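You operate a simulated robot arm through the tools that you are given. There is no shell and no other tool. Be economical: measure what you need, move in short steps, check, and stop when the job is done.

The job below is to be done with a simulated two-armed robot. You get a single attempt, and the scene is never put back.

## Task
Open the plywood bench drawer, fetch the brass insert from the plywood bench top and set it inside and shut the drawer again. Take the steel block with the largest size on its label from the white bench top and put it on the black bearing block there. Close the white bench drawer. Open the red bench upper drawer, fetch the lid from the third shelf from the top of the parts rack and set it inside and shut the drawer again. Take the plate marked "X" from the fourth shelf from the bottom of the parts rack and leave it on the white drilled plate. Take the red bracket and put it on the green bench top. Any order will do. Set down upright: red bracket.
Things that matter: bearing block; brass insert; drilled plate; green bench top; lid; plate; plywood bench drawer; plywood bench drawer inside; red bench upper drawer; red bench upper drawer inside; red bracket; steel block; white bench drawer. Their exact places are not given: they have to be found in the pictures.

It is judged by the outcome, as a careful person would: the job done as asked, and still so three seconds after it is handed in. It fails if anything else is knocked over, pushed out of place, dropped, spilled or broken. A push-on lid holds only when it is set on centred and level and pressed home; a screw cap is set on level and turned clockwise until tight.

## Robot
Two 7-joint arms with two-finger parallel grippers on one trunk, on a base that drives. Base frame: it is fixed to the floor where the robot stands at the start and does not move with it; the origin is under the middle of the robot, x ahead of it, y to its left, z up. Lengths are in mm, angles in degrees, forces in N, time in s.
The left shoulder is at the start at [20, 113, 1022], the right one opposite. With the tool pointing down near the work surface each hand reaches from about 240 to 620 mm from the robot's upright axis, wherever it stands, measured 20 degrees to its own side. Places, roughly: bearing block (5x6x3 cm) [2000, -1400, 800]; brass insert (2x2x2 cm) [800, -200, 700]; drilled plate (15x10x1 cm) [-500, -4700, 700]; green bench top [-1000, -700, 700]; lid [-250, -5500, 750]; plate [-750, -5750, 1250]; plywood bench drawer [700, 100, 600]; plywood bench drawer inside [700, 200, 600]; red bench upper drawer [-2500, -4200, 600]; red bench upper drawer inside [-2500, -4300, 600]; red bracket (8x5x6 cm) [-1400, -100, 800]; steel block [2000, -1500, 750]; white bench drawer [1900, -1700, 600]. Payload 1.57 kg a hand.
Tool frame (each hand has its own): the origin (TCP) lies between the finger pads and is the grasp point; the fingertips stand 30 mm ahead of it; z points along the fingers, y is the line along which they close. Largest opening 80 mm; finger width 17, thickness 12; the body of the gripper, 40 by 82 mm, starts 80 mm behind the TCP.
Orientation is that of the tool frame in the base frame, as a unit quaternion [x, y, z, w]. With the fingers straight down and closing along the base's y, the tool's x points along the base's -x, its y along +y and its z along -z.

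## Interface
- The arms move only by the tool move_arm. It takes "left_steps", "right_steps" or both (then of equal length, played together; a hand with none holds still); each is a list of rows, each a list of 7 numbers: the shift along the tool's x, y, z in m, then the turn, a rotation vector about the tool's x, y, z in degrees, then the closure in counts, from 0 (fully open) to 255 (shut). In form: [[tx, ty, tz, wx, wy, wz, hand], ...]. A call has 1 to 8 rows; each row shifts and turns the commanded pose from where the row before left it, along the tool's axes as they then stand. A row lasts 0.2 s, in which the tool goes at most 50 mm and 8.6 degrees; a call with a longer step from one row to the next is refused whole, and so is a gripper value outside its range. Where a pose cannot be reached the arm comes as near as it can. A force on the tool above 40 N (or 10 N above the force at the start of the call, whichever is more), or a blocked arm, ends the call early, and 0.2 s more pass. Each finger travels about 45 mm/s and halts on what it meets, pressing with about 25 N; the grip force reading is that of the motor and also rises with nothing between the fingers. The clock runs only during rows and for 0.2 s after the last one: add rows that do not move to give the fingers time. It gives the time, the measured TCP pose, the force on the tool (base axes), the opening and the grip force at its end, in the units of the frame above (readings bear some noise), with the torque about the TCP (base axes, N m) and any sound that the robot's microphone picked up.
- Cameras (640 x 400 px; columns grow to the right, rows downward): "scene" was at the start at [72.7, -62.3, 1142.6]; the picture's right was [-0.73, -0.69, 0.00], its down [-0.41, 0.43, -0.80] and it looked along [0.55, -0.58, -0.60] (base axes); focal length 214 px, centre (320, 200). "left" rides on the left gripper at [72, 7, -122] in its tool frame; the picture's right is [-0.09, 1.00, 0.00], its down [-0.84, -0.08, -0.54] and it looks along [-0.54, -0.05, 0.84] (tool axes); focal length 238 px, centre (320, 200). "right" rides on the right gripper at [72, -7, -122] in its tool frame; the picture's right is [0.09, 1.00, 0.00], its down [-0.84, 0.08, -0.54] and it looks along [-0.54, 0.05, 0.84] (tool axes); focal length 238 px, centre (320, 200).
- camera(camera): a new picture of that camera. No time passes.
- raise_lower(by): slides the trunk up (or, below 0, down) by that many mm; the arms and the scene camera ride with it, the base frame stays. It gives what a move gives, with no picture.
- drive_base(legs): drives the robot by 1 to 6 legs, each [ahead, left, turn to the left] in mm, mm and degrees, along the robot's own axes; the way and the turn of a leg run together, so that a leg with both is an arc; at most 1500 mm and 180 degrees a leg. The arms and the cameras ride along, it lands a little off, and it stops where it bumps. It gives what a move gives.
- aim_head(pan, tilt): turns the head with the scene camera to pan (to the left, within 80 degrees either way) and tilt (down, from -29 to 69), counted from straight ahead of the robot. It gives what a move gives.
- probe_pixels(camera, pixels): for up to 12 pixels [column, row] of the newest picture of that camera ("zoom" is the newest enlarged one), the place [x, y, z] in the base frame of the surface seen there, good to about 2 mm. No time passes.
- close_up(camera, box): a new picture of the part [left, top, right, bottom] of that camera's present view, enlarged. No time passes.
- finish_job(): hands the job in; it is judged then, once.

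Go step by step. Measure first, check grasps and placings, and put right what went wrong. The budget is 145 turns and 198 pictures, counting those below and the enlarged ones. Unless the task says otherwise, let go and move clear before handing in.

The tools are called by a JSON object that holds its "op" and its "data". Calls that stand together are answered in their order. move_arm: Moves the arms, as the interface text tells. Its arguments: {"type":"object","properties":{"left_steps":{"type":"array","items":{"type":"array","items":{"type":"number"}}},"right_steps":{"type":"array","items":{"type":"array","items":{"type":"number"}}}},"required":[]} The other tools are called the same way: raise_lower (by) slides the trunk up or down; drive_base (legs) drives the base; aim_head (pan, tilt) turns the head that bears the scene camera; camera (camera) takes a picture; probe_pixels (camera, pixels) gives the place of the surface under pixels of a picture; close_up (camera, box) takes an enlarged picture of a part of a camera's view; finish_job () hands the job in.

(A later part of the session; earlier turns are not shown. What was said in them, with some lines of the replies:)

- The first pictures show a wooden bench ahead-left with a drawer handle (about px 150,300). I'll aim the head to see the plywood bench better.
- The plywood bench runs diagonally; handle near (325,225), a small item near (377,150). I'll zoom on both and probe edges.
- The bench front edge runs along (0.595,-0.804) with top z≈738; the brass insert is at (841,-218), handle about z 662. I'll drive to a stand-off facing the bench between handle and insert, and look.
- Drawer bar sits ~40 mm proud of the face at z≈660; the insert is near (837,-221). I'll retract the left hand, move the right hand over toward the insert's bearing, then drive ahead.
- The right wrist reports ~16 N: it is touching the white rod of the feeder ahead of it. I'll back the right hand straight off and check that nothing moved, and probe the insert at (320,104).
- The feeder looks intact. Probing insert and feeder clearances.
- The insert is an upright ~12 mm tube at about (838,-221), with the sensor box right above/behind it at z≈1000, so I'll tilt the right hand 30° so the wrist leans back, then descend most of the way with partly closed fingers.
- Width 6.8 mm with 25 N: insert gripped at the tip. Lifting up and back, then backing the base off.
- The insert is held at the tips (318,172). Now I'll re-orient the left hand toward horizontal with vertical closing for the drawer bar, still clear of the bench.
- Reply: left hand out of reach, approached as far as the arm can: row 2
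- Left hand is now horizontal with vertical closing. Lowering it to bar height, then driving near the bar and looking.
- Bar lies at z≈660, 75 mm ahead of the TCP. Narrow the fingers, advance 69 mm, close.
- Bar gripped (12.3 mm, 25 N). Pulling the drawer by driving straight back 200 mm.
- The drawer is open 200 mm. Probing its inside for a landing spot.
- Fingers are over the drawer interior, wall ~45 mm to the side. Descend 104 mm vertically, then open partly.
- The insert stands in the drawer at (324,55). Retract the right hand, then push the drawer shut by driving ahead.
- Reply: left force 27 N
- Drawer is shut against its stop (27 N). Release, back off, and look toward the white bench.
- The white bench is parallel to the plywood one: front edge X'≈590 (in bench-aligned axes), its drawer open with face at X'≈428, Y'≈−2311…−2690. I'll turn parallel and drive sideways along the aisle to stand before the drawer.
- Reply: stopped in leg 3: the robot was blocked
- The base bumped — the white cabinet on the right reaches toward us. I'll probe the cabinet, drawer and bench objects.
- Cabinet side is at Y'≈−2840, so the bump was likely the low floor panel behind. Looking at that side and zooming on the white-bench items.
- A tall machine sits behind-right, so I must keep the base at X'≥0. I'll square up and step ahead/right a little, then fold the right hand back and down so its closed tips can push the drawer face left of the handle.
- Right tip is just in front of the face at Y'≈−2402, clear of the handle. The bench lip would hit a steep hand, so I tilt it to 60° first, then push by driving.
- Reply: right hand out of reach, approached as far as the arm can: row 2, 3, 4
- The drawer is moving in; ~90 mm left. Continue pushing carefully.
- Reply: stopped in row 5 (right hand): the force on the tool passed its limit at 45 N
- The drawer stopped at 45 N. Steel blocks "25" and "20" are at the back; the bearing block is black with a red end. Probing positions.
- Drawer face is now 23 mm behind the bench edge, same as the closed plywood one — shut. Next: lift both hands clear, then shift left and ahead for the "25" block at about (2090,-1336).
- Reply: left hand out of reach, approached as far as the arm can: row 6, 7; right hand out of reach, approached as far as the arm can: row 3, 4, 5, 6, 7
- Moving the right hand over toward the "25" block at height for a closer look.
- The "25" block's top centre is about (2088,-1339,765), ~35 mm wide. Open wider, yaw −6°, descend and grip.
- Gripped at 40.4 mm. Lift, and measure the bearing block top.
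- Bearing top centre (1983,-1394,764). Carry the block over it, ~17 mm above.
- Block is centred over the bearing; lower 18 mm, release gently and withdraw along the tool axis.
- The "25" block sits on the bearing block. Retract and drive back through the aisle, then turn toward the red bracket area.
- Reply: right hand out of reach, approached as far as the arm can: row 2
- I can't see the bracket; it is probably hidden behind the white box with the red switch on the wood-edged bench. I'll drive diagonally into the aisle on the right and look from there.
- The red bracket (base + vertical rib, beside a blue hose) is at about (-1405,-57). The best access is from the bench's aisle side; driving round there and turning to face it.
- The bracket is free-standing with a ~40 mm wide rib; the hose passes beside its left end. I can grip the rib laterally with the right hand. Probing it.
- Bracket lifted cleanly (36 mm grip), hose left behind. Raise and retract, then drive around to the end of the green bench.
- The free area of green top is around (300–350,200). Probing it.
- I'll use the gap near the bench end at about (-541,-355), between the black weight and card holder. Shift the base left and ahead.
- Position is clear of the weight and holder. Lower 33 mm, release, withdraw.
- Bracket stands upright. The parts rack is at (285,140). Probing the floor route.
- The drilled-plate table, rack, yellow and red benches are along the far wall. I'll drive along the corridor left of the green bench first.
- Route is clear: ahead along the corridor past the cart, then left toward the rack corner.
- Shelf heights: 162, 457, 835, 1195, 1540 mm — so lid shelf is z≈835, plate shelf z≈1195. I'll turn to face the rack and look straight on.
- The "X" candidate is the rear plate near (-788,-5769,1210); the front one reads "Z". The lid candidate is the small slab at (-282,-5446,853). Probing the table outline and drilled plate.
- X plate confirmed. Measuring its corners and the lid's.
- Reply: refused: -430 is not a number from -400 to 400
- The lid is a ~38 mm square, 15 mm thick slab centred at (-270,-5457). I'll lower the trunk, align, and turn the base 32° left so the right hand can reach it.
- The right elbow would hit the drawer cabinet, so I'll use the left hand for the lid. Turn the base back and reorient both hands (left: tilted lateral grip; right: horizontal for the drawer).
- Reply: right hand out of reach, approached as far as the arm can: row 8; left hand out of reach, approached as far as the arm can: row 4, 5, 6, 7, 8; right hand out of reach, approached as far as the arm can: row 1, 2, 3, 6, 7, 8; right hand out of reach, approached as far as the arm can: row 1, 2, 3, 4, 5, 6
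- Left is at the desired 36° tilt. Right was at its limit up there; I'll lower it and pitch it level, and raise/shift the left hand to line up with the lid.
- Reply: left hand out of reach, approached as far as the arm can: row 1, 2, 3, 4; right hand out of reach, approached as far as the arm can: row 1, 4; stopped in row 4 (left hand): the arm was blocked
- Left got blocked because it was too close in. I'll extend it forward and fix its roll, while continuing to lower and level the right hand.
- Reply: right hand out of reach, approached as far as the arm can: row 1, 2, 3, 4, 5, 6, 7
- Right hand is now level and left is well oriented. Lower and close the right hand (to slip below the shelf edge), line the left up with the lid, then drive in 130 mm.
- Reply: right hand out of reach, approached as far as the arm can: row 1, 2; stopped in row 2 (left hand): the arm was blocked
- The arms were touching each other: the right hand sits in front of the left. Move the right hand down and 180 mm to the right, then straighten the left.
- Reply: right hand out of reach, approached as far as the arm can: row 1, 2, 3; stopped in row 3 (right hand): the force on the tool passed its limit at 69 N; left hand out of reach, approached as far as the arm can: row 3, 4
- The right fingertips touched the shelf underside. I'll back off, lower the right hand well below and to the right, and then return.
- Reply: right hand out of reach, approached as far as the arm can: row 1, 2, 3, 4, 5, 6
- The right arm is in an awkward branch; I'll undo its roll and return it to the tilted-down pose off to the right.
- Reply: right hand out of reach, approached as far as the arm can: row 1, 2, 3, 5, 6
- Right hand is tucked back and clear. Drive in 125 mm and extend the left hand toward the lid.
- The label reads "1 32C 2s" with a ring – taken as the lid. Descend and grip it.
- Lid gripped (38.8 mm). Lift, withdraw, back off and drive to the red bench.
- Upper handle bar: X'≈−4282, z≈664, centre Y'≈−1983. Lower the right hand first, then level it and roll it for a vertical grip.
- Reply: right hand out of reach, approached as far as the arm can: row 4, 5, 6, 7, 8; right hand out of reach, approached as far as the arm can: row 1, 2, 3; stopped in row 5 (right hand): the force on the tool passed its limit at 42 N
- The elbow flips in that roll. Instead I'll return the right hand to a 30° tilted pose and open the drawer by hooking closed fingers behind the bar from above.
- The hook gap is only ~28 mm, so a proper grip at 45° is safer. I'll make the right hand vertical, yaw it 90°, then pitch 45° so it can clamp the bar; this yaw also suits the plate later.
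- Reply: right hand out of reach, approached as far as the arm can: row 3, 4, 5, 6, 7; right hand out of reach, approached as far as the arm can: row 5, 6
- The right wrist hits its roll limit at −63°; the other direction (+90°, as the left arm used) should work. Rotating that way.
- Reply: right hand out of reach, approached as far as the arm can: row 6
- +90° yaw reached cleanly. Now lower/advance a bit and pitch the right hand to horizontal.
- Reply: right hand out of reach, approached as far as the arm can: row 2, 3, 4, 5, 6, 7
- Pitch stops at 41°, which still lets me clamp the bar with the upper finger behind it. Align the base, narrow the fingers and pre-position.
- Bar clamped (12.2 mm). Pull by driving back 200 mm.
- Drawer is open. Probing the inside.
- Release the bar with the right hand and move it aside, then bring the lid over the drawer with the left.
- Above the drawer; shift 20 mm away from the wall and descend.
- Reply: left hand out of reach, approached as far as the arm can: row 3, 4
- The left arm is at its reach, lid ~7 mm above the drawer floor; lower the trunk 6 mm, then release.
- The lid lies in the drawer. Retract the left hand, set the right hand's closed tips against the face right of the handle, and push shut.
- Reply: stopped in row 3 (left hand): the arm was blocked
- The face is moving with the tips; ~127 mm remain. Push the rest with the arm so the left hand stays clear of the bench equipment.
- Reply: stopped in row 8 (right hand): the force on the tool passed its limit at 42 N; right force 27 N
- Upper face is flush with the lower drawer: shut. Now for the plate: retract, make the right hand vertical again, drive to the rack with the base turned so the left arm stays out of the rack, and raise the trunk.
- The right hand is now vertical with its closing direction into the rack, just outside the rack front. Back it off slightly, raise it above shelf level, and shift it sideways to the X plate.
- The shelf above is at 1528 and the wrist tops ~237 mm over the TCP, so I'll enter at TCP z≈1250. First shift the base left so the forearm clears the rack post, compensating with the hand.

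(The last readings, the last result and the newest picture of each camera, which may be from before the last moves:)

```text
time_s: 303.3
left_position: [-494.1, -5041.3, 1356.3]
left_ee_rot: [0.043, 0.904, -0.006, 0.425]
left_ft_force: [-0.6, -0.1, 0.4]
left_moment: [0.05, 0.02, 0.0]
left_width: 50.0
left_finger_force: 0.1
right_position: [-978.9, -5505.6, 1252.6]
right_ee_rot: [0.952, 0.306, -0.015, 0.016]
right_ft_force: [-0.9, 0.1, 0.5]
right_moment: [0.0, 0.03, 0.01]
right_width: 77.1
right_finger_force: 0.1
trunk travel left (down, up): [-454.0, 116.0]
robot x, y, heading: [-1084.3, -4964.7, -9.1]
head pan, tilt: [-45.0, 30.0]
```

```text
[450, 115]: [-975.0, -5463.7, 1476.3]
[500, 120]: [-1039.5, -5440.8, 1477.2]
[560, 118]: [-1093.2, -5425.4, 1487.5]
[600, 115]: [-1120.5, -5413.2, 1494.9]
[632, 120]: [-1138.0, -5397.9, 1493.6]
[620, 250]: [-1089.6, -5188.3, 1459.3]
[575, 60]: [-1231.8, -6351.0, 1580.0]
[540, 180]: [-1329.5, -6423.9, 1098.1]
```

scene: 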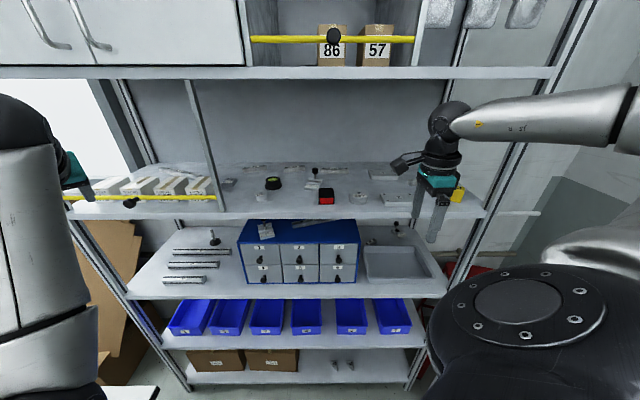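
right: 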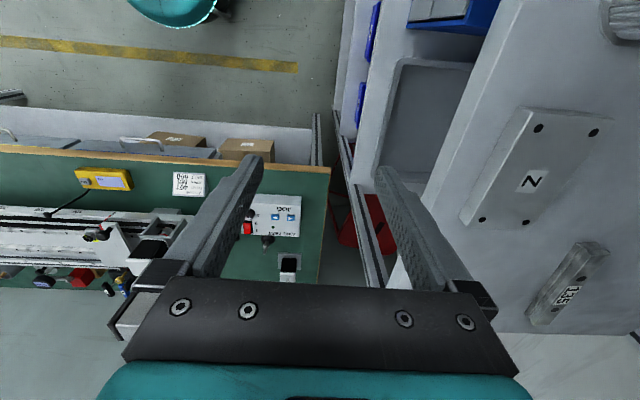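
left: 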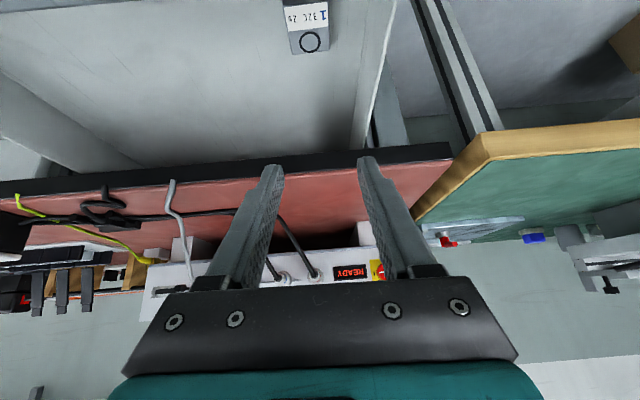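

Forearm runs nearly straight into the rack, clear of the post. Drive in 220 mm toward the rack.

{"op": "drive_base", "data": {"legs": [[155, -155, 0]]}}

{"op": "camera", "data": {"camera": "right"}}

{"op": "camera", "data": {"camera": "scene"}}

```text
time_s: 304.9
left_position: [-368.8, -5215.4, 1355.7]
left_ee_rot: [0.044, 0.904, -0.006, 0.426]
left_ft_force: [-0.1, -0.4, -0.3]
left_moment: [-0.01, 0.01, 0.0]
left_width: 50.2
left_finger_force: 0.1
right_position: [-854.6, -5679.2, 1252.6]
right_ee_rot: [0.952, 0.306, -0.015, 0.015]
right_ft_force: [0.3, -0.4, -0.2]
right_moment: [0.02, 0.01, -0.01]
right_width: 76.9
right_finger_force: 0.0
trunk travel left (down, up): [-454.0, 116.0]
robot x, y, heading: [-958.1, -5140.2, -9.1]
head pan, tilt: [-45.0, 30.0]
```

```text
56 pictures are left
```

right: 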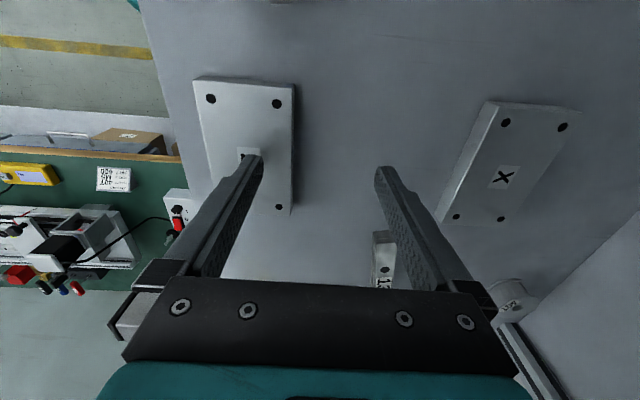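

```text
55 pictures are left
```

scene: 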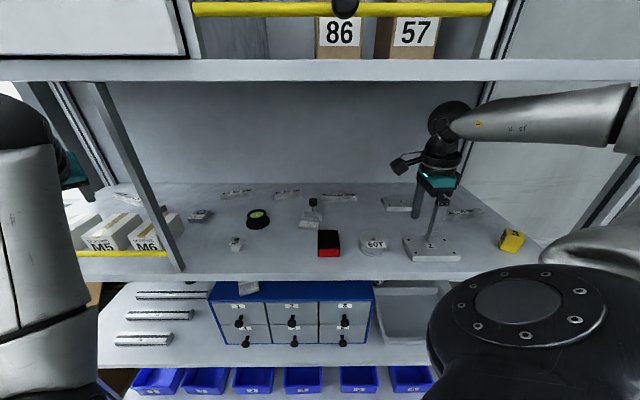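

{"op": "probe_pixels", "data": {"camera": "right", "pixels": [[495, 107], [575, 113], [515, 222], [448, 214], [505, 178], [470, 150], [550, 165], [385, 240], [515, 290]]}}

```text
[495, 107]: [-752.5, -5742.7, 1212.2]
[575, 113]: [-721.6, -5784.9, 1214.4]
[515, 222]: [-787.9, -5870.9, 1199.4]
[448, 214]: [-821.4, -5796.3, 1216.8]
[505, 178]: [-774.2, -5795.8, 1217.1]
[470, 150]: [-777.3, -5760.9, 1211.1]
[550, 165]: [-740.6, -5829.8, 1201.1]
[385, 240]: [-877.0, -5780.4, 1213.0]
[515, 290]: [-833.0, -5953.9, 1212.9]
```

Plate X centre ≈(-772,-5793). Advance 141 mm above it.

{"op": "move_arm", "data": {"right_steps": [[0, 0.035, 0, 0, 0, 0, 0], [0, 0.035, 0, 0, 0, 0, 0], [0, 0.035, 0, 0, 0, 0, 0], [0, 0.036, 0, 0, 0, -2, 0]]}}

{"op": "camera", "data": {"camera": "right"}}

{"op": "camera", "data": {"camera": "scene"}}

```text
time_s: 306.0
left_position: [-369.6, -5214.4, 1355.4]
left_ee_rot: [0.044, 0.904, -0.006, 0.426]
left_ft_force: [-0.2, 0.2, 0.7]
left_moment: [0.02, -0.02, 0.05]
left_width: 50.6
left_finger_force: 0.1
right_position: [-788.3, -5789.1, 1247.1]
right_ee_rot: [0.947, 0.319, -0.035, 0.007]
right_ft_force: [1.5, 4.5, 8.2]
right_moment: [-0.13, -0.34, 0.15]
right_width: 77.8
right_finger_force: 0.0
trunk travel left (down, up): [-454.0, 116.0]
robot x, y, heading: [-959.7, -5141.1, -9.3]
head pan, tilt: [-45.0, 30.0]
stopped in row 4 (right hand): the force on the tool passed its limit at 62 N (the readings are from after the stop); the commanded pose is now the measured one
```

```text
54 pictures are left
```

right: 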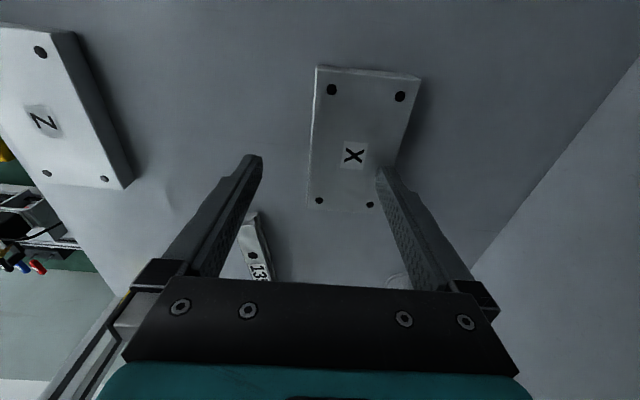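

```text
53 pictures are left
```

scene: 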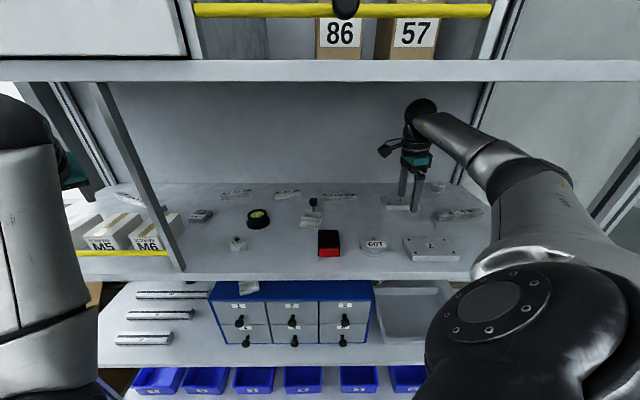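

The far fingertip touched the plate top. Raise 14 mm and re-measure the plate.

{"op": "move_arm", "data": {"right_steps": [[0, 0, -0.014, 0, 0, 0, 0], [0, 0, 0, 0, 0, 0, 0]]}}

{"op": "camera", "data": {"camera": "right"}}

{"op": "probe_pixels", "data": {"camera": "right", "pixels": [[320, 75], [415, 85], [312, 195], [353, 155], [360, 125], [335, 140], [375, 200]]}}

```text
time_s: 306.6
left_position: [-371.0, -5216.9, 1356.6]
left_ee_rot: [0.043, 0.904, -0.006, 0.426]
left_ft_force: [0.6, -0.3, 0.5]
left_moment: [-0.01, -0.04, 0.01]
left_width: 50.1
left_finger_force: 0.0
right_position: [-789.3, -5789.7, 1260.2]
right_ee_rot: [0.947, 0.319, -0.037, 0.006]
right_ft_force: [-0.7, 0.0, -0.3]
right_moment: [0.0, -0.03, -0.01]
right_width: 80.0
right_finger_force: 0.1
trunk travel left (down, up): [-454.0, 116.0]
robot x, y, heading: [-958.0, -5138.4, -9.2]
head pan, tilt: [-45.0, 30.0]
```

```text
52 pictures are left
```

right: 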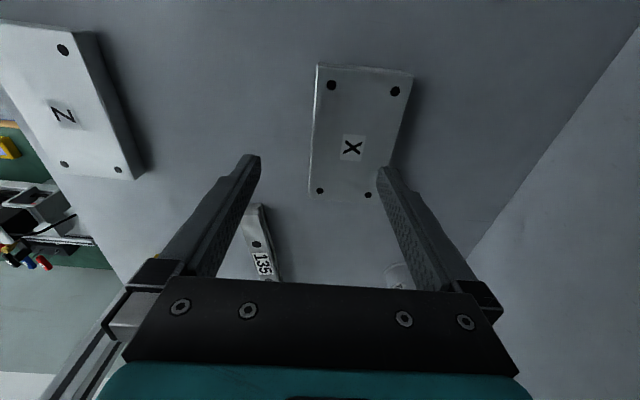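

```text
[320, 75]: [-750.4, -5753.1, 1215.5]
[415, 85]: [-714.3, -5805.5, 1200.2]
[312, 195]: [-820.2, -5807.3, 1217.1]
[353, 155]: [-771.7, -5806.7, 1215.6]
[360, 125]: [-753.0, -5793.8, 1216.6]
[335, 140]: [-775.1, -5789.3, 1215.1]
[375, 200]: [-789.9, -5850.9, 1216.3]
```

Plate nudged ~10 mm inward; new centre (-770,-5802). Re-centre, then descend.

{"op": "move_arm", "data": {"right_steps": [[0.0077, 0.0214, 0, 0, 0, 0, 0], [0, 0, 0, 0, 0, 0, 0], [0, 0, 0.014, 0, 0, 0, 0], [0, 0, 0.013, 0, 0, 0, 0], [0, 0, 0, 0, 0, 0, 0]]}}

{"op": "camera", "data": {"camera": "right"}}

```text
time_s: 307.8
left_position: [-369.8, -5215.7, 1356.7]
left_ee_rot: [0.043, 0.904, -0.005, 0.426]
left_ft_force: [0.4, -0.4, -0.4]
left_moment: [0.02, 0.02, -0.04]
left_width: 50.2
left_finger_force: 0.0
right_position: [-772.7, -5803.7, 1231.1]
right_ee_rot: [0.947, 0.318, -0.037, 0.006]
right_ft_force: [0.4, -0.4, 0.8]
right_moment: [0.04, 0.01, -0.01]
right_width: 80.0
right_finger_force: 0.2
trunk travel left (down, up): [-454.0, 116.0]
robot x, y, heading: [-958.1, -5138.0, -9.3]
head pan, tilt: [-45.0, 30.0]
```

```text
51 pictures are left
```

right: 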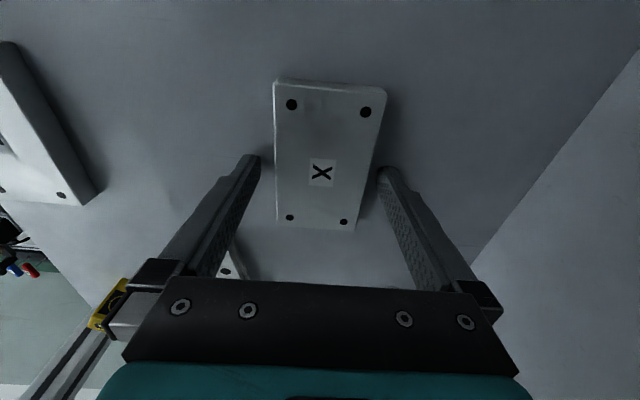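

{"op": "move_arm", "data": {"right_steps": [[0, 0, 0, 0, 0, 0, 255], [0, 0, 0, 0, 0, 0, 255], [0, 0, 0, 0, 0, 0, 255], [0, 0, 0, 0, 0, 0, 255], [0, 0, -0.008, 0, 0, 0, 255], [0, 0, -0.012, 0, 0, 0, 255]]}}

{"op": "camera", "data": {"camera": "right"}}

{"op": "camera", "data": {"camera": "scene"}}

```text
time_s: 309.2
left_position: [-370.1, -5214.8, 1357.8]
left_ee_rot: [0.043, 0.904, -0.005, 0.426]
left_ft_force: [-0.2, 0.0, 0.0]
left_moment: [-0.01, -0.04, 0.03]
left_width: 49.9
left_finger_force: 0.0
right_position: [-770.8, -5802.0, 1249.7]
right_ee_rot: [0.947, 0.318, -0.037, 0.006]
right_ft_force: [1.0, -0.6, -2.9]
right_moment: [0.01, -0.04, 0.0]
right_width: 59.4
right_finger_force: 25.0
trunk travel left (down, up): [-454.0, 116.0]
robot x, y, heading: [-961.2, -5140.7, -9.2]
head pan, tilt: [-45.0, 30.0]
```

```text
50 pictures are left
```

right: 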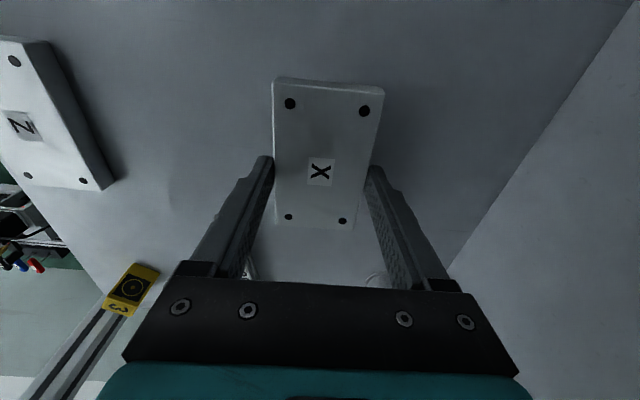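

```text
49 pictures are left
```

scene: 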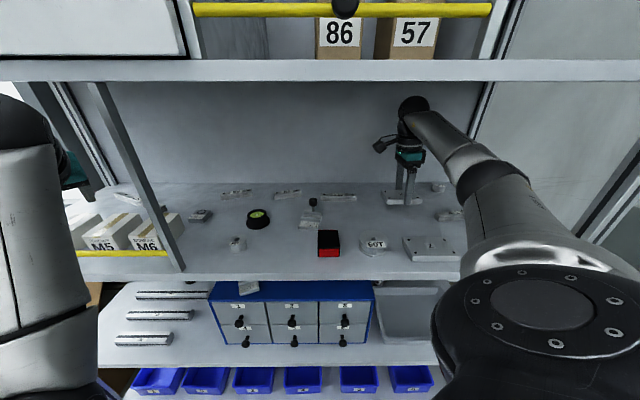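

Plate held (59.4 mm). Lift to clear the Z plate, pull straight out, and back the base away.

{"op": "move_arm", "data": {"right_steps": [[0, 0, -0.018, 0, 0, 0, 255], [0, -0.045, 0, 0, 0, 0, 255], [0, -0.045, 0, 0, 0, 0, 255], [0, -0.045, 0, 0, 0, 0, 255]]}}

{"op": "drive_base", "data": {"legs": [[-190, 190, 0]]}}

{"op": "camera", "data": {"camera": "right"}}

{"op": "camera", "data": {"camera": "scene"}}

```text
time_s: 310.2
left_position: [-363.0, -5225.8, 1350.9]
left_ee_rot: [0.046, 0.905, -0.003, 0.424]
left_ft_force: [-0.3, 0.1, 0.1]
left_moment: [0.01, 0.0, 0.02]
left_width: 50.2
left_finger_force: 0.1
right_position: [-840.9, -5694.5, 1250.5]
right_ee_rot: [0.944, 0.326, -0.038, -0.012]
right_ft_force: [-0.6, -0.5, -2.6]
right_moment: [0.05, 0.03, 0.01]
right_width: 59.6
right_finger_force: 25.3
trunk travel left (down, up): [-454.0, 116.0]
robot x, y, heading: [-954.7, -5142.2, -9.1]
head pan, tilt: [-45.0, 30.0]
```

```text
time_s: 312.1
left_position: [-529.6, -4998.5, 1356.9]
left_ee_rot: [0.041, 0.904, -0.005, 0.426]
left_ft_force: [0.0, 0.2, 0.0]
left_moment: [-0.04, 0.02, -0.04]
left_width: 50.4
left_finger_force: 0.0
right_position: [-1005.8, -5476.9, 1266.7]
right_ee_rot: [0.947, 0.32, -0.037, 0.005]
right_ft_force: [0.0, 0.2, -2.6]
right_moment: [-0.03, 0.0, 0.01]
right_width: 59.5
right_finger_force: 25.0
trunk travel left (down, up): [-454.0, 116.0]
robot x, y, heading: [-1118.7, -4925.7, -8.7]
head pan, tilt: [-45.0, 30.0]
```

```text
48 pictures are left
```

right: 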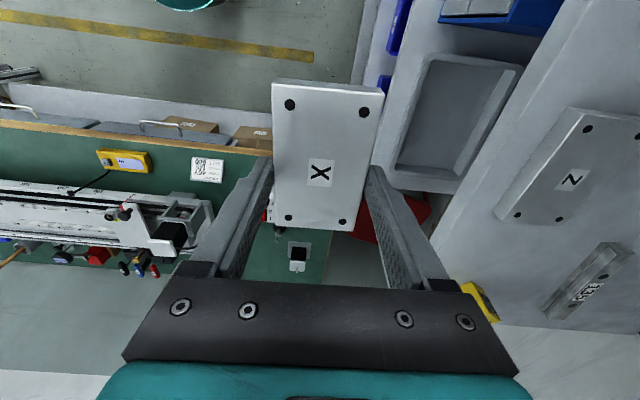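

```text
47 pictures are left
```

scene: 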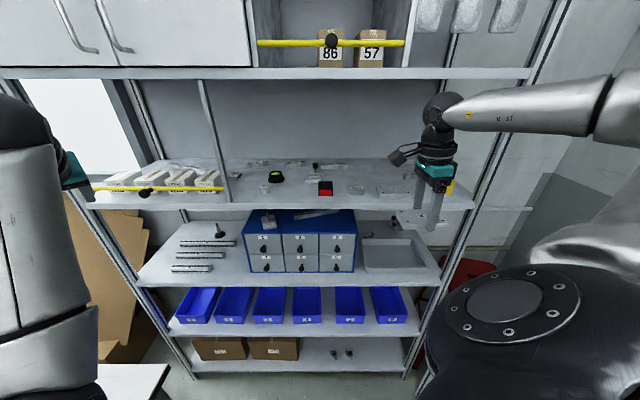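

Plate is out. Back away, lower the trunk, turn to face the table from its end, bring the right hand inward, and look.

{"op": "drive_base", "data": {"legs": [[-106, 106, 0]]}}

{"op": "raise_lower", "data": {"by": -345}}

{"op": "drive_base", "data": {"legs": [[0, 0, 45]]}}

{"op": "move_arm", "data": {"right_steps": [[0.0434, -0.0126, 0, 0, 0, 0, 255], [0.0434, -0.0126, 0, 0, 0, 0, 255], [0.0434, -0.0126, 0, 0, 0, 0, 255], [0.0434, -0.0126, 0, 0, 0, 0, 255], [0.0434, -0.0126, 0, 0, 0, 0, 255], [0.0434, -0.0126, 0, 0, 0, 0, 255], [0.0434, -0.0126, 0, 0, 0, 0, 255]]}}

{"op": "aim_head", "data": {"pan": -15, "tilt": 40}}

{"op": "camera", "data": {"camera": "scene"}}

```text
time_s: 313.4
left_position: [-616.8, -4876.6, 1356.5]
left_ee_rot: [0.041, 0.904, -0.005, 0.426]
left_ft_force: [0.5, 0.3, -0.2]
left_moment: [-0.02, -0.01, 0.01]
left_width: 50.2
left_finger_force: 0.0
right_position: [-1094.8, -5355.5, 1267.3]
right_ee_rot: [0.947, 0.32, -0.037, 0.006]
right_ft_force: [0.1, 0.3, -2.9]
right_moment: [-0.03, -0.04, -0.01]
right_width: 59.6
right_finger_force: 24.3
trunk travel left (down, up): [-454.0, 116.0]
robot x, y, heading: [-1207.2, -4806.4, -8.9]
head pan, tilt: [-45.0, 30.0]
```

```text
time_s: 316.8
left_position: [-615.7, -4878.1, 1011.1]
left_ee_rot: [0.043, 0.904, -0.005, 0.426]
left_ft_force: [-0.2, -0.3, 0.8]
left_moment: [0.01, 0.01, 0.01]
left_width: 50.1
left_finger_force: 0.0
right_position: [-1094.2, -5356.0, 920.9]
right_ee_rot: [0.947, 0.32, -0.037, 0.005]
right_ft_force: [-0.1, 0.1, -3.9]
right_moment: [-0.01, 0.03, 0.03]
right_width: 59.6
right_finger_force: 25.0
trunk travel left (down, up): [-109.0, 461.0]
robot x, y, heading: [-1205.8, -4804.7, -9.2]
head pan, tilt: [-45.0, 30.0]
```

```text
time_s: 319.3
left_position: [-743.4, -4431.0, 1011.2]
left_ee_rot: [-0.315, 0.849, 0.161, 0.393]
left_ft_force: [-0.3, 0.0, -0.2]
left_moment: [-0.01, 0.0, 0.02]
left_width: 50.2
left_finger_force: 0.0
right_position: [-733.0, -5108.0, 921.6]
right_ee_rot: [0.747, 0.664, -0.031, 0.02]
right_ft_force: [-0.2, -0.2, -2.0]
right_moment: [-0.04, -0.01, 0.03]
right_width: 59.4
right_finger_force: 25.0
trunk travel left (down, up): [-109.0, 461.0]
robot x, y, heading: [-1205.0, -4808.8, 36.9]
head pan, tilt: [-45.0, 30.0]
```

```text
time_s: 320.9
left_position: [-743.6, -4431.2, 1011.9]
left_ee_rot: [-0.315, 0.848, 0.162, 0.394]
left_ft_force: [0.2, -0.1, 1.0]
left_moment: [-0.01, 0.0, 0.01]
left_width: 50.1
left_finger_force: 0.0
right_position: [-786.1, -4795.0, 899.0]
right_ee_rot: [0.746, 0.665, -0.033, 0.019]
right_ft_force: [-0.2, -0.2, -2.7]
right_moment: [0.01, 0.02, 0.01]
right_width: 60.0
right_finger_force: 25.1
trunk travel left (down, up): [-109.0, 461.0]
robot x, y, heading: [-1206.1, -4805.0, 36.8]
head pan, tilt: [-45.0, 30.0]
```

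```text
time_s: 321.9
left_position: [-744.2, -4430.1, 1010.5]
left_ee_rot: [-0.315, 0.849, 0.162, 0.393]
left_ft_force: [-0.2, 0.6, 0.0]
left_moment: [0.01, 0.03, -0.01]
left_width: 50.4
left_finger_force: 0.0
right_position: [-785.9, -4796.9, 900.5]
right_ee_rot: [0.746, 0.665, -0.031, 0.019]
right_ft_force: [1.2, 0.4, -2.3]
right_moment: [0.0, 0.02, -0.02]
right_width: 59.4
right_finger_force: 25.3
trunk travel left (down, up): [-109.0, 461.0]
robot x, y, heading: [-1203.3, -4804.4, 36.8]
head pan, tilt: [-15.0, 40.0]
```

```text
46 pictures are left
```

scene: 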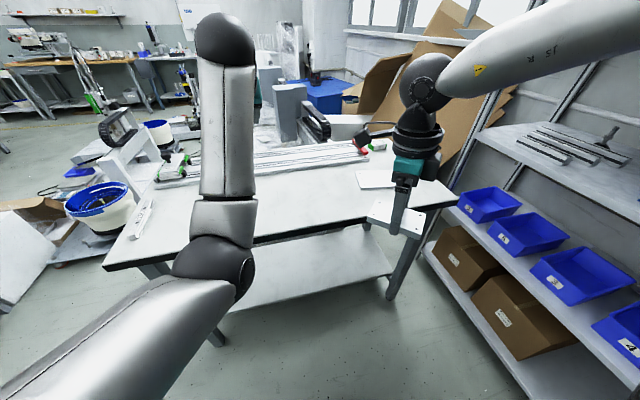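

{"op": "close_up", "data": {"camera": "scene", "box": [330, 140, 470, 240]}}

{"op": "probe_pixels", "data": {"camera": "scene", "pixels": [[357, 174], [385, 172], [362, 186], [375, 180], [390, 172], [250, 240], [130, 262], [455, 195], [340, 205]]}}

```text
4.00 times, centred on (400, 190) of scene
```

zoom: 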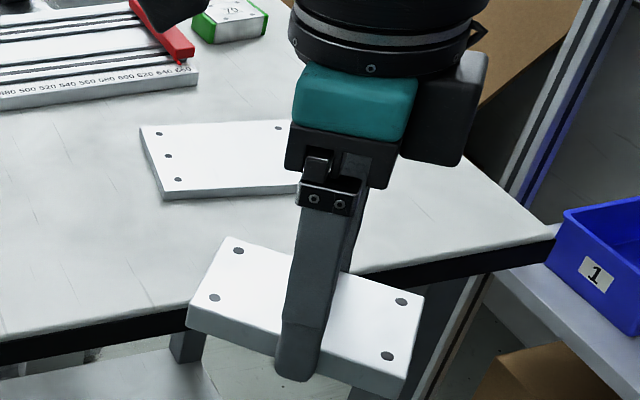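

```text
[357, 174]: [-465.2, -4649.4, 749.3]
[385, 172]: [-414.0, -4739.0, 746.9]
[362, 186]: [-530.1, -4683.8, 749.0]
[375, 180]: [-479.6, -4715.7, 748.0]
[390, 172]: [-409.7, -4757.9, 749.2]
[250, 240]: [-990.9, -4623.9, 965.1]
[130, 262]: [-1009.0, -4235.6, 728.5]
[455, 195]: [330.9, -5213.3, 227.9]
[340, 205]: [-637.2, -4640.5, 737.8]
```

{"op": "probe_pixels", "data": {"camera": "zoom", "pixels": [[144, 129], [170, 192], [280, 125], [290, 183], [220, 155], [250, 188], [200, 300], [232, 242], [415, 300], [395, 370]]}}

{"op": "camera", "data": {"camera": "right"}}

```text
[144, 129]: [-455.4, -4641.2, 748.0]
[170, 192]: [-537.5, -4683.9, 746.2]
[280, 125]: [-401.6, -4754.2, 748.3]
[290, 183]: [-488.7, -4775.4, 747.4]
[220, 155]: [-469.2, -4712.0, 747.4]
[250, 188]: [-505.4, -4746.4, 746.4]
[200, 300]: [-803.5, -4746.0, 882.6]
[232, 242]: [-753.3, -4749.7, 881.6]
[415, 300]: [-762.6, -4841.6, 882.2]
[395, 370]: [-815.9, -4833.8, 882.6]
```

```text
44 pictures are left
```

right: 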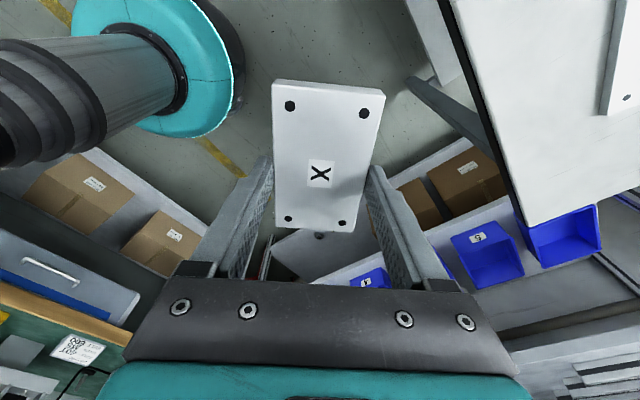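

Drilled plate centre ≈(-467,-4732), top z 748, long axis at ≈−64°. Drive to the table end, yaw the plate 32° to match, and move left hand aside.

{"op": "drive_base", "data": {"legs": [[157, -245, 0]]}}

{"op": "move_arm", "data": {"left_steps": [[0, 0.04, 0, 0, 0, 0, 95], [0, 0.04, 0, 0, 0, 0, 95], [0, 0.02, 0, 0, 0, 0, 95], [0, 0, 0, 0, 0, 0, 95]], "right_steps": [[0, 0, 0, 0, 0, -8, 255], [0, 0, 0, 0, 0, -8, 255], [0, 0, 0, 0, 0, -8, 255], [0, 0, 0, 0, 0, -8, 255]]}}

{"op": "camera", "data": {"camera": "right"}}

```text
time_s: 323.9
left_position: [-477.7, -4530.0, 1011.7]
left_ee_rot: [-0.317, 0.848, 0.163, 0.393]
left_ft_force: [-0.2, -0.3, 0.9]
left_moment: [0.03, 0.03, 0.0]
left_width: 50.4
left_finger_force: 0.0
right_position: [-517.2, -4897.3, 898.9]
right_ee_rot: [0.744, 0.667, -0.032, 0.02]
right_ft_force: [0.6, -0.3, -2.2]
right_moment: [0.0, -0.03, 0.02]
right_width: 59.6
right_finger_force: 25.0
trunk travel left (down, up): [-109.0, 461.0]
robot x, y, heading: [-938.3, -4909.9, 37.2]
head pan, tilt: [-15.0, 40.0]
```

```text
time_s: 324.9
left_position: [-542.9, -4455.3, 1012.5]
left_ee_rot: [-0.317, 0.848, 0.163, 0.392]
left_ft_force: [0.7, -0.2, 0.4]
left_moment: [0.0, -0.01, 0.01]
left_width: 50.3
left_finger_force: 0.1
right_position: [-518.7, -4895.7, 899.5]
right_ee_rot: [0.53, 0.847, -0.036, 0.011]
right_ft_force: [-0.4, -1.0, -2.0]
right_moment: [0.0, -0.02, 0.0]
right_width: 59.7
right_finger_force: 25.1
trunk travel left (down, up): [-109.0, 461.0]
robot x, y, heading: [-939.6, -4908.6, 37.3]
head pan, tilt: [-15.0, 40.0]
```

```text
43 pictures are left
```

right: 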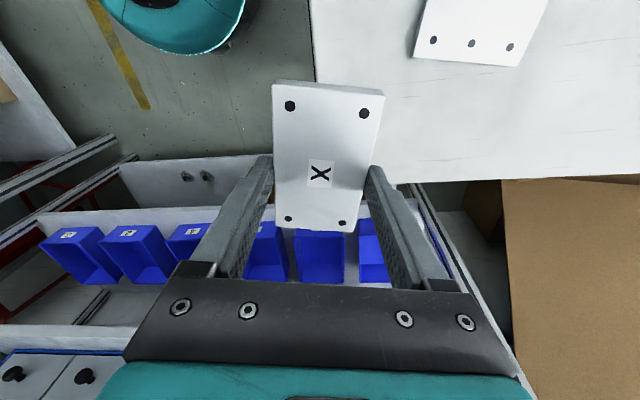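

The held plate nearly matches the drilled plate's orientation; correct ~2° of tilt and move above it.

{"op": "move_arm", "data": {"right_steps": [[0, 0, 0, -2.1, -1.0, 0, 255], [0.0242, 0.0236, 0.0169, 0, 0, 0, 255], [0.0242, 0.0236, 0.0169, 0, 0, 0, 255], [0.0242, 0.0236, 0.0169, 0, 0, 0, 255], [0.0242, 0.0236, 0.0169, 0, 0, 0, 255], [0.0242, 0.0236, 0.0169, 0, 0, 0, 255], [0, 0, 0, 0, 0, 0, 255]]}}

{"op": "camera", "data": {"camera": "right"}}

{"op": "close_up", "data": {"camera": "scene", "box": [280, 130, 480, 290]}}

```text
time_s: 326.5
left_position: [-542.1, -4456.5, 1014.4]
left_ee_rot: [-0.318, 0.847, 0.163, 0.393]
left_ft_force: [-0.2, -0.2, -0.1]
left_moment: [0.02, -0.01, 0.04]
left_width: 50.0
left_finger_force: 0.1
right_position: [-473.2, -4777.6, 822.9]
right_ee_rot: [0.531, 0.847, -0.025, 0.028]
right_ft_force: [-0.3, -0.4, -2.8]
right_moment: [-0.03, 0.0, -0.05]
right_width: 59.5
right_finger_force: 24.8
right hand out of reach, approached as far as the arm can: row 5, 6
trunk travel left (down, up): [-109.0, 461.0]
robot x, y, heading: [-938.7, -4908.2, 37.0]
head pan, tilt: [-15.0, 40.0]
```

```text
42 pictures are left
```

right: 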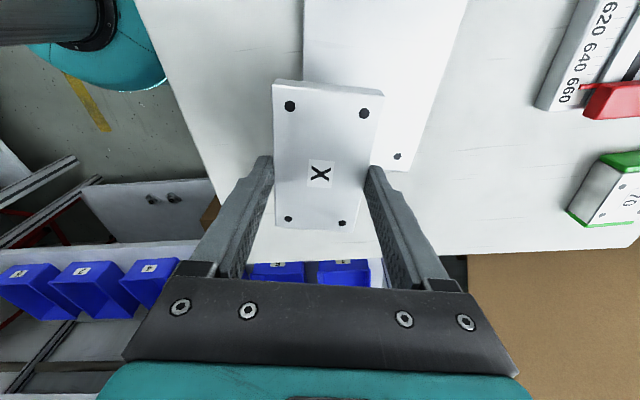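

```text
2.50 times, centred on (380, 210) of scene
```

zoom: 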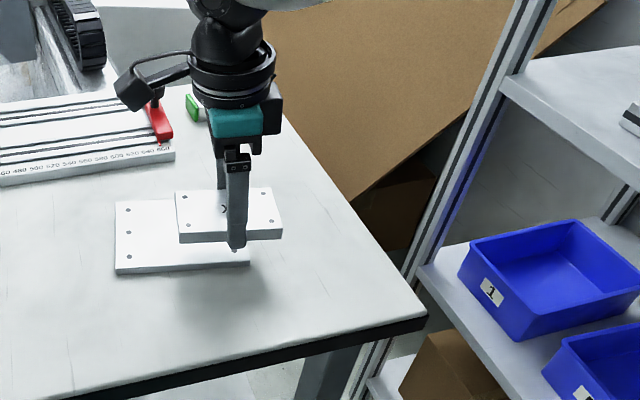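

{"op": "probe_pixels", "data": {"camera": "zoom", "pixels": [[118, 204], [119, 266], [246, 262], [150, 235], [190, 255]]}}

{"op": "probe_pixels", "data": {"camera": "right", "pixels": [[408, 165], [465, 10], [430, 90], [306, 20], [380, 60]]}}

{"op": "drive_base", "data": {"legs": [[25, 38, 0]]}}

```text
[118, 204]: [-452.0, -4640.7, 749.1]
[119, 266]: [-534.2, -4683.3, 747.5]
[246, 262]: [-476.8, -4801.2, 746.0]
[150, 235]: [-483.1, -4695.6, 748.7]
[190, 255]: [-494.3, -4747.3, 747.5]
```

```text
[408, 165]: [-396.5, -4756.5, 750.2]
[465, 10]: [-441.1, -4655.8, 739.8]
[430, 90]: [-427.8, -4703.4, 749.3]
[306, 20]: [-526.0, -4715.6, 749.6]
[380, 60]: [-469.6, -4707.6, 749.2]
```

```text
time_s: 327.4
left_position: [-546.3, -4409.3, 1014.6]
left_ee_rot: [-0.317, 0.848, 0.162, 0.393]
left_ft_force: [-0.7, -0.6, 0.7]
left_moment: [0.03, 0.05, -0.03]
left_width: 50.2
left_finger_force: 0.1
right_position: [-478.2, -4731.9, 824.5]
right_ee_rot: [0.531, 0.847, -0.025, 0.027]
right_ft_force: [0.3, 0.8, -2.8]
right_moment: [-0.01, -0.02, 0.0]
right_width: 59.7
right_finger_force: 24.9
trunk travel left (down, up): [-109.0, 461.0]
robot x, y, heading: [-939.1, -4857.1, 37.0]
head pan, tilt: [-15.0, 40.0]
```

Drilled plate centre refined to (-465,-4720). Centre over it and lower to just above.

{"op": "move_arm", "data": {"right_steps": [[0.0015, 0.017, 0, 0, 0, 0, 255], [0, 0, 0.016, 0, 0, 0, 255], [0, 0, 0.016, 0, 0, 0, 255], [0, 0, 0, 0, 0, 0, 255]]}}

{"op": "close_up", "data": {"camera": "scene", "box": [280, 130, 480, 290]}}

{"op": "camera", "data": {"camera": "right"}}

```text
time_s: 328.4
left_position: [-545.3, -4411.4, 1013.0]
left_ee_rot: [-0.317, 0.848, 0.162, 0.393]
left_ft_force: [-0.3, 0.1, 0.0]
left_moment: [-0.02, 0.03, 0.01]
left_width: 50.2
left_finger_force: 0.0
right_position: [-464.9, -4745.6, 801.0]
right_ee_rot: [0.531, 0.847, -0.023, 0.027]
right_ft_force: [0.1, 0.1, -2.3]
right_moment: [-0.04, 0.02, 0.01]
right_width: 59.6
right_finger_force: 24.7
right hand out of reach, approached as far as the arm can: row 1, 2, 3
trunk travel left (down, up): [-109.0, 461.0]
robot x, y, heading: [-938.9, -4861.1, 37.3]
head pan, tilt: [-15.0, 40.0]
```

```text
2.50 times, centred on (380, 210) of scene
```

zoom: 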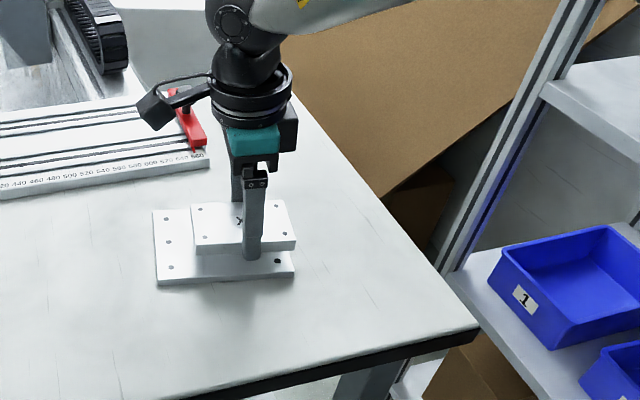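

```text
39 pictures are left
```

right: 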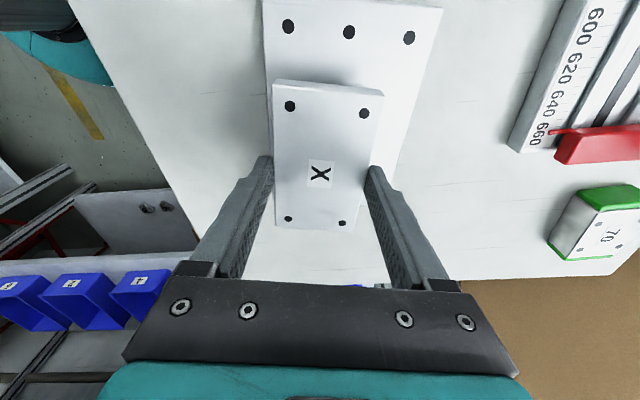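

The arm is near its yaw limit, so I'll finish centring with the base and lower with the trunk.

{"op": "drive_base", "data": {"legs": [[15, 20, 0]]}}

{"op": "raise_lower", "data": {"by": -12}}

{"op": "camera", "data": {"camera": "right"}}

{"op": "close_up", "data": {"camera": "scene", "box": [280, 130, 480, 290]}}

```text
time_s: 329.2
left_position: [-545.0, -4386.3, 1014.0]
left_ee_rot: [-0.316, 0.848, 0.162, 0.393]
left_ft_force: [0.4, -0.7, -0.5]
left_moment: [0.04, -0.03, 0.01]
left_width: 50.0
left_finger_force: 0.1
right_position: [-465.5, -4720.4, 800.9]
right_ee_rot: [0.531, 0.847, -0.023, 0.027]
right_ft_force: [0.3, -0.5, -2.5]
right_moment: [-0.03, -0.05, 0.01]
right_width: 59.7
right_finger_force: 25.4
trunk travel left (down, up): [-109.0, 461.0]
robot x, y, heading: [-942.3, -4833.8, 37.2]
head pan, tilt: [-15.0, 40.0]
```

```text
time_s: 329.8
left_position: [-545.3, -4386.4, 1002.2]
left_ee_rot: [-0.316, 0.848, 0.162, 0.393]
left_ft_force: [-0.3, -0.1, -0.2]
left_moment: [-0.02, -0.04, 0.02]
left_width: 50.3
left_finger_force: 0.0
right_position: [-465.8, -4721.0, 788.7]
right_ee_rot: [0.531, 0.846, -0.023, 0.026]
right_ft_force: [-0.7, -0.5, -1.9]
right_moment: [0.01, 0.0, -0.02]
right_width: 59.6
right_finger_force: 24.6
trunk travel left (down, up): [-97.0, 473.0]
robot x, y, heading: [-943.0, -4834.2, 37.3]
head pan, tilt: [-15.0, 40.0]
```

```text
38 pictures are left
```

right: 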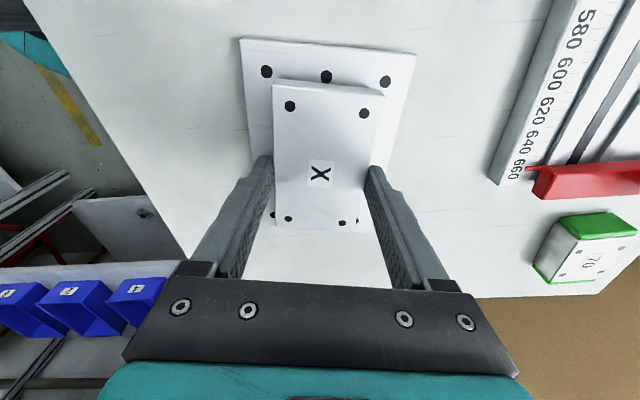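

```text
2.50 times, centred on (380, 210) of scene
```

zoom: 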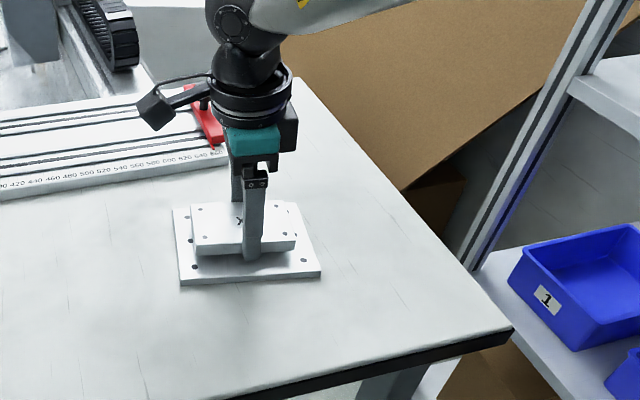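

Centred; lower 6 mm more and check force.

{"op": "raise_lower", "data": {"by": -6}}

{"op": "close_up", "data": {"camera": "scene", "box": [320, 180, 400, 240]}}

```text
time_s: 330.3
left_position: [-545.6, -4387.4, 994.5]
left_ee_rot: [-0.316, 0.848, 0.162, 0.393]
left_ft_force: [0.6, -0.2, 0.2]
left_moment: [0.0, 0.0, 0.01]
left_width: 50.1
left_finger_force: 0.1
right_position: [-466.0, -4720.4, 783.1]
right_ee_rot: [0.532, 0.846, -0.023, 0.027]
right_ft_force: [1.0, 0.3, -2.8]
right_moment: [0.03, -0.01, -0.01]
right_width: 59.8
right_finger_force: 24.8
trunk travel left (down, up): [-91.0, 479.0]
robot x, y, heading: [-940.5, -4832.7, 37.3]
head pan, tilt: [-15.0, 40.0]
```

```text
6.67 times, centred on (360, 210) of scene
```

zoom: 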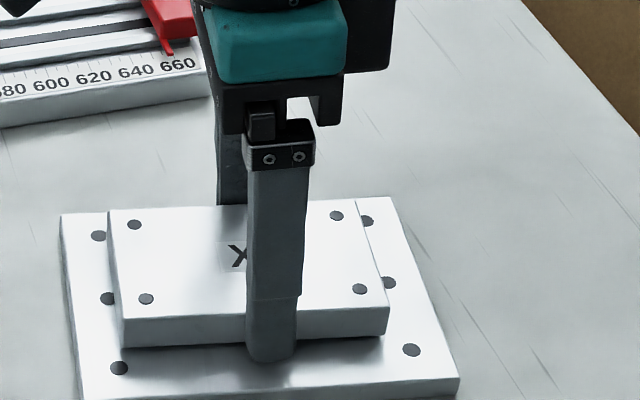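

{"op": "raise_lower", "data": {"by": -2}}

```text
time_s: 330.9
left_position: [-545.6, -4387.8, 993.1]
left_ee_rot: [-0.316, 0.848, 0.162, 0.394]
left_ft_force: [0.2, 0.5, -0.1]
left_moment: [-0.03, -0.03, 0.02]
left_width: 50.1
left_finger_force: 0.1
right_position: [-464.4, -4719.9, 781.1]
right_ee_rot: [0.532, 0.846, -0.023, 0.027]
right_ft_force: [0.3, -0.3, -2.6]
right_moment: [-0.02, 0.01, 0.0]
right_width: 59.5
right_finger_force: 25.4
trunk travel left (down, up): [-89.0, 481.0]
robot x, y, heading: [-942.3, -4838.5, 37.4]
head pan, tilt: [-15.0, 40.0]
```

Still carrying the weight, so the gap is ~1 mm; open the fingers and lift straight up with the trunk.

{"op": "raise_lower", "data": {"by": -1}}

{"op": "move_arm", "data": {"right_steps": [[0, 0, 0, 0, 0, 0, 30], [0, 0, 0, 0, 0, 0, 10], [0, 0, 0, 0, 0, 0, 0]]}}

{"op": "raise_lower", "data": {"by": 120}}

{"op": "camera", "data": {"camera": "right"}}

{"op": "close_up", "data": {"camera": "scene", "box": [300, 180, 440, 300]}}

```text
time_s: 331.4
left_position: [-544.6, -4386.3, 992.8]
left_ee_rot: [-0.316, 0.847, 0.164, 0.394]
left_ft_force: [-0.5, 0.4, -0.6]
left_moment: [0.0, 0.02, -0.03]
left_width: 49.9
left_finger_force: 0.2
right_position: [-464.9, -4720.9, 780.5]
right_ee_rot: [0.531, 0.847, -0.022, 0.028]
right_ft_force: [-0.9, -0.7, 2.7]
right_moment: [0.07, -0.08, 0.01]
right_width: 59.4
right_finger_force: 24.5
trunk travel left (down, up): [-88.0, 482.0]
robot x, y, heading: [-938.8, -4836.8, 37.2]
head pan, tilt: [-15.0, 40.0]
```

```text
time_s: 332.2
left_position: [-545.2, -4386.4, 993.0]
left_ee_rot: [-0.316, 0.848, 0.163, 0.394]
left_ft_force: [-0.7, -0.1, -0.3]
left_moment: [-0.02, -0.03, 0.01]
left_width: 50.2
left_finger_force: 0.0
right_position: [-466.4, -4720.9, 780.6]
right_ee_rot: [0.531, 0.847, -0.023, 0.027]
right_ft_force: [-3.4, -0.5, 6.2]
right_moment: [0.16, -0.15, 0.04]
right_width: 77.4
right_finger_force: 0.1
trunk travel left (down, up): [-88.0, 482.0]
robot x, y, heading: [-938.6, -4835.4, 37.2]
head pan, tilt: [-15.0, 40.0]
```

```text
time_s: 333.7
left_position: [-544.9, -4385.3, 1112.7]
left_ee_rot: [-0.317, 0.848, 0.162, 0.393]
left_ft_force: [0.6, -0.2, -0.1]
left_moment: [0.0, 0.02, 0.0]
left_width: 50.0
left_finger_force: 0.0
right_position: [-464.8, -4721.4, 900.8]
right_ee_rot: [0.532, 0.846, -0.023, 0.026]
right_ft_force: [-0.1, -0.2, -0.1]
right_moment: [0.01, 0.01, 0.02]
right_width: 80.1
right_finger_force: 0.0
trunk travel left (down, up): [-208.0, 362.0]
robot x, y, heading: [-940.6, -4833.3, 37.3]
head pan, tilt: [-15.0, 40.0]
```

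```text
35 pictures are left
```

right: 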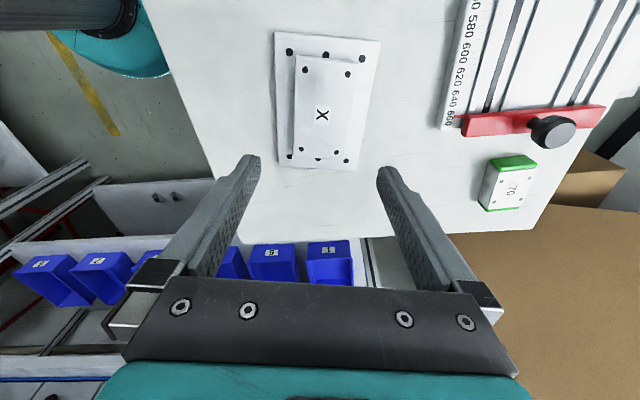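

```text
3.33 times, centred on (370, 240) of scene
```

zoom: 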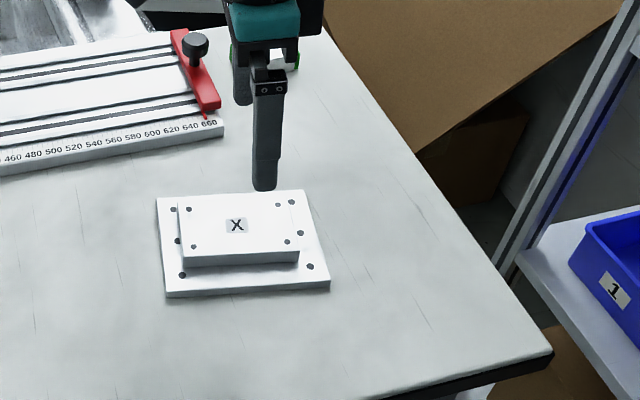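

Plate X rests flat and centred on the drilled plate. Back away clear and hand in.

{"op": "drive_base", "data": {"legs": [[-250, 0, 0]]}}

{"op": "aim_head", "data": {"pan": -60, "tilt": 20}}

{"op": "camera", "data": {"camera": "scene"}}

```text
time_s: 335.5
left_position: [-745.3, -4534.5, 1113.2]
left_ee_rot: [-0.318, 0.847, 0.163, 0.394]
left_ft_force: [-0.3, 0.6, 0.2]
left_moment: [-0.02, -0.01, 0.02]
left_width: 50.4
left_finger_force: 0.0
right_position: [-663.3, -4868.6, 900.5]
right_ee_rot: [0.529, 0.848, -0.022, 0.027]
right_ft_force: [0.1, 0.6, 0.0]
right_moment: [0.0, 0.0, 0.01]
right_width: 79.9
right_finger_force: 0.0
trunk travel left (down, up): [-208.0, 362.0]
robot x, y, heading: [-1138.7, -4984.8, 37.4]
head pan, tilt: [-15.0, 40.0]
```

```text
time_s: 336.6
left_position: [-743.7, -4534.4, 1113.0]
left_ee_rot: [-0.318, 0.847, 0.163, 0.393]
left_ft_force: [0.1, -0.1, -0.8]
left_moment: [-0.01, 0.0, 0.0]
left_width: 50.0
left_finger_force: 0.1
right_position: [-663.0, -4869.3, 900.8]
right_ee_rot: [0.529, 0.848, -0.023, 0.027]
right_ft_force: [-0.5, 0.8, -0.3]
right_moment: [0.02, -0.02, -0.02]
right_width: 80.1
right_finger_force: 0.0
trunk travel left (down, up): [-208.0, 362.0]
robot x, y, heading: [-1137.7, -4986.1, 37.7]
head pan, tilt: [-60.0, 20.0]
```

```text
33 pictures are left
```

scene: 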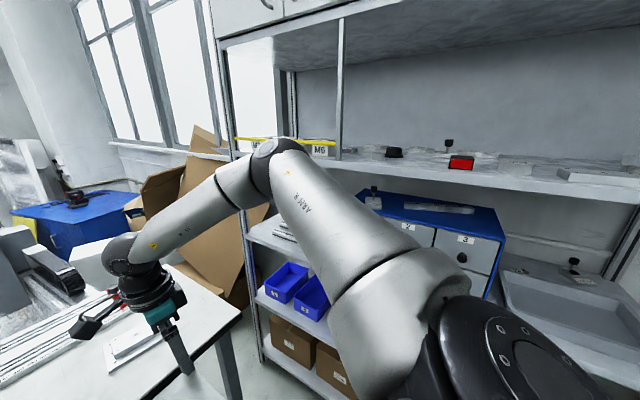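

The rack and table look undisturbed and both hands are empty and clear, so I'm handing the job in.

{"op": "finish_job", "data": {}}

```text
The job is handed in.
```

I finished every step and handed the job in; the weakest point is the lid, because nothing on the shelf was labelled "lid".

- **Brass insert:** it stands in the plywood bench drawer, which is shut.
- **Steel block:** the "25" block sits on the black bearing block. The only other steel block there was marked "20".
- **White bench drawer:** closed.
- **Red bracket:** upright on the green bench top, near its end edge.
- **Lid:** I took a small square slab marked "1 32C 2s", the closest match to the place you gave, put it in the red bench upper drawer and shut it.
- **Plate "X":** it lies flat on the white drilled plate.

There were some light bumps on the way, and nothing looked out of place in the pictures:

- The right hand brushed a feeder part on the plywood bench.
- The base bumped a machine on the floor beside the white bench aisle. I did not get a clear look at it afterwards.
- The right fingers pressed the underside of a rack shelf.
- The "X" plate moved about 10 mm on its shelf before I gripped it.
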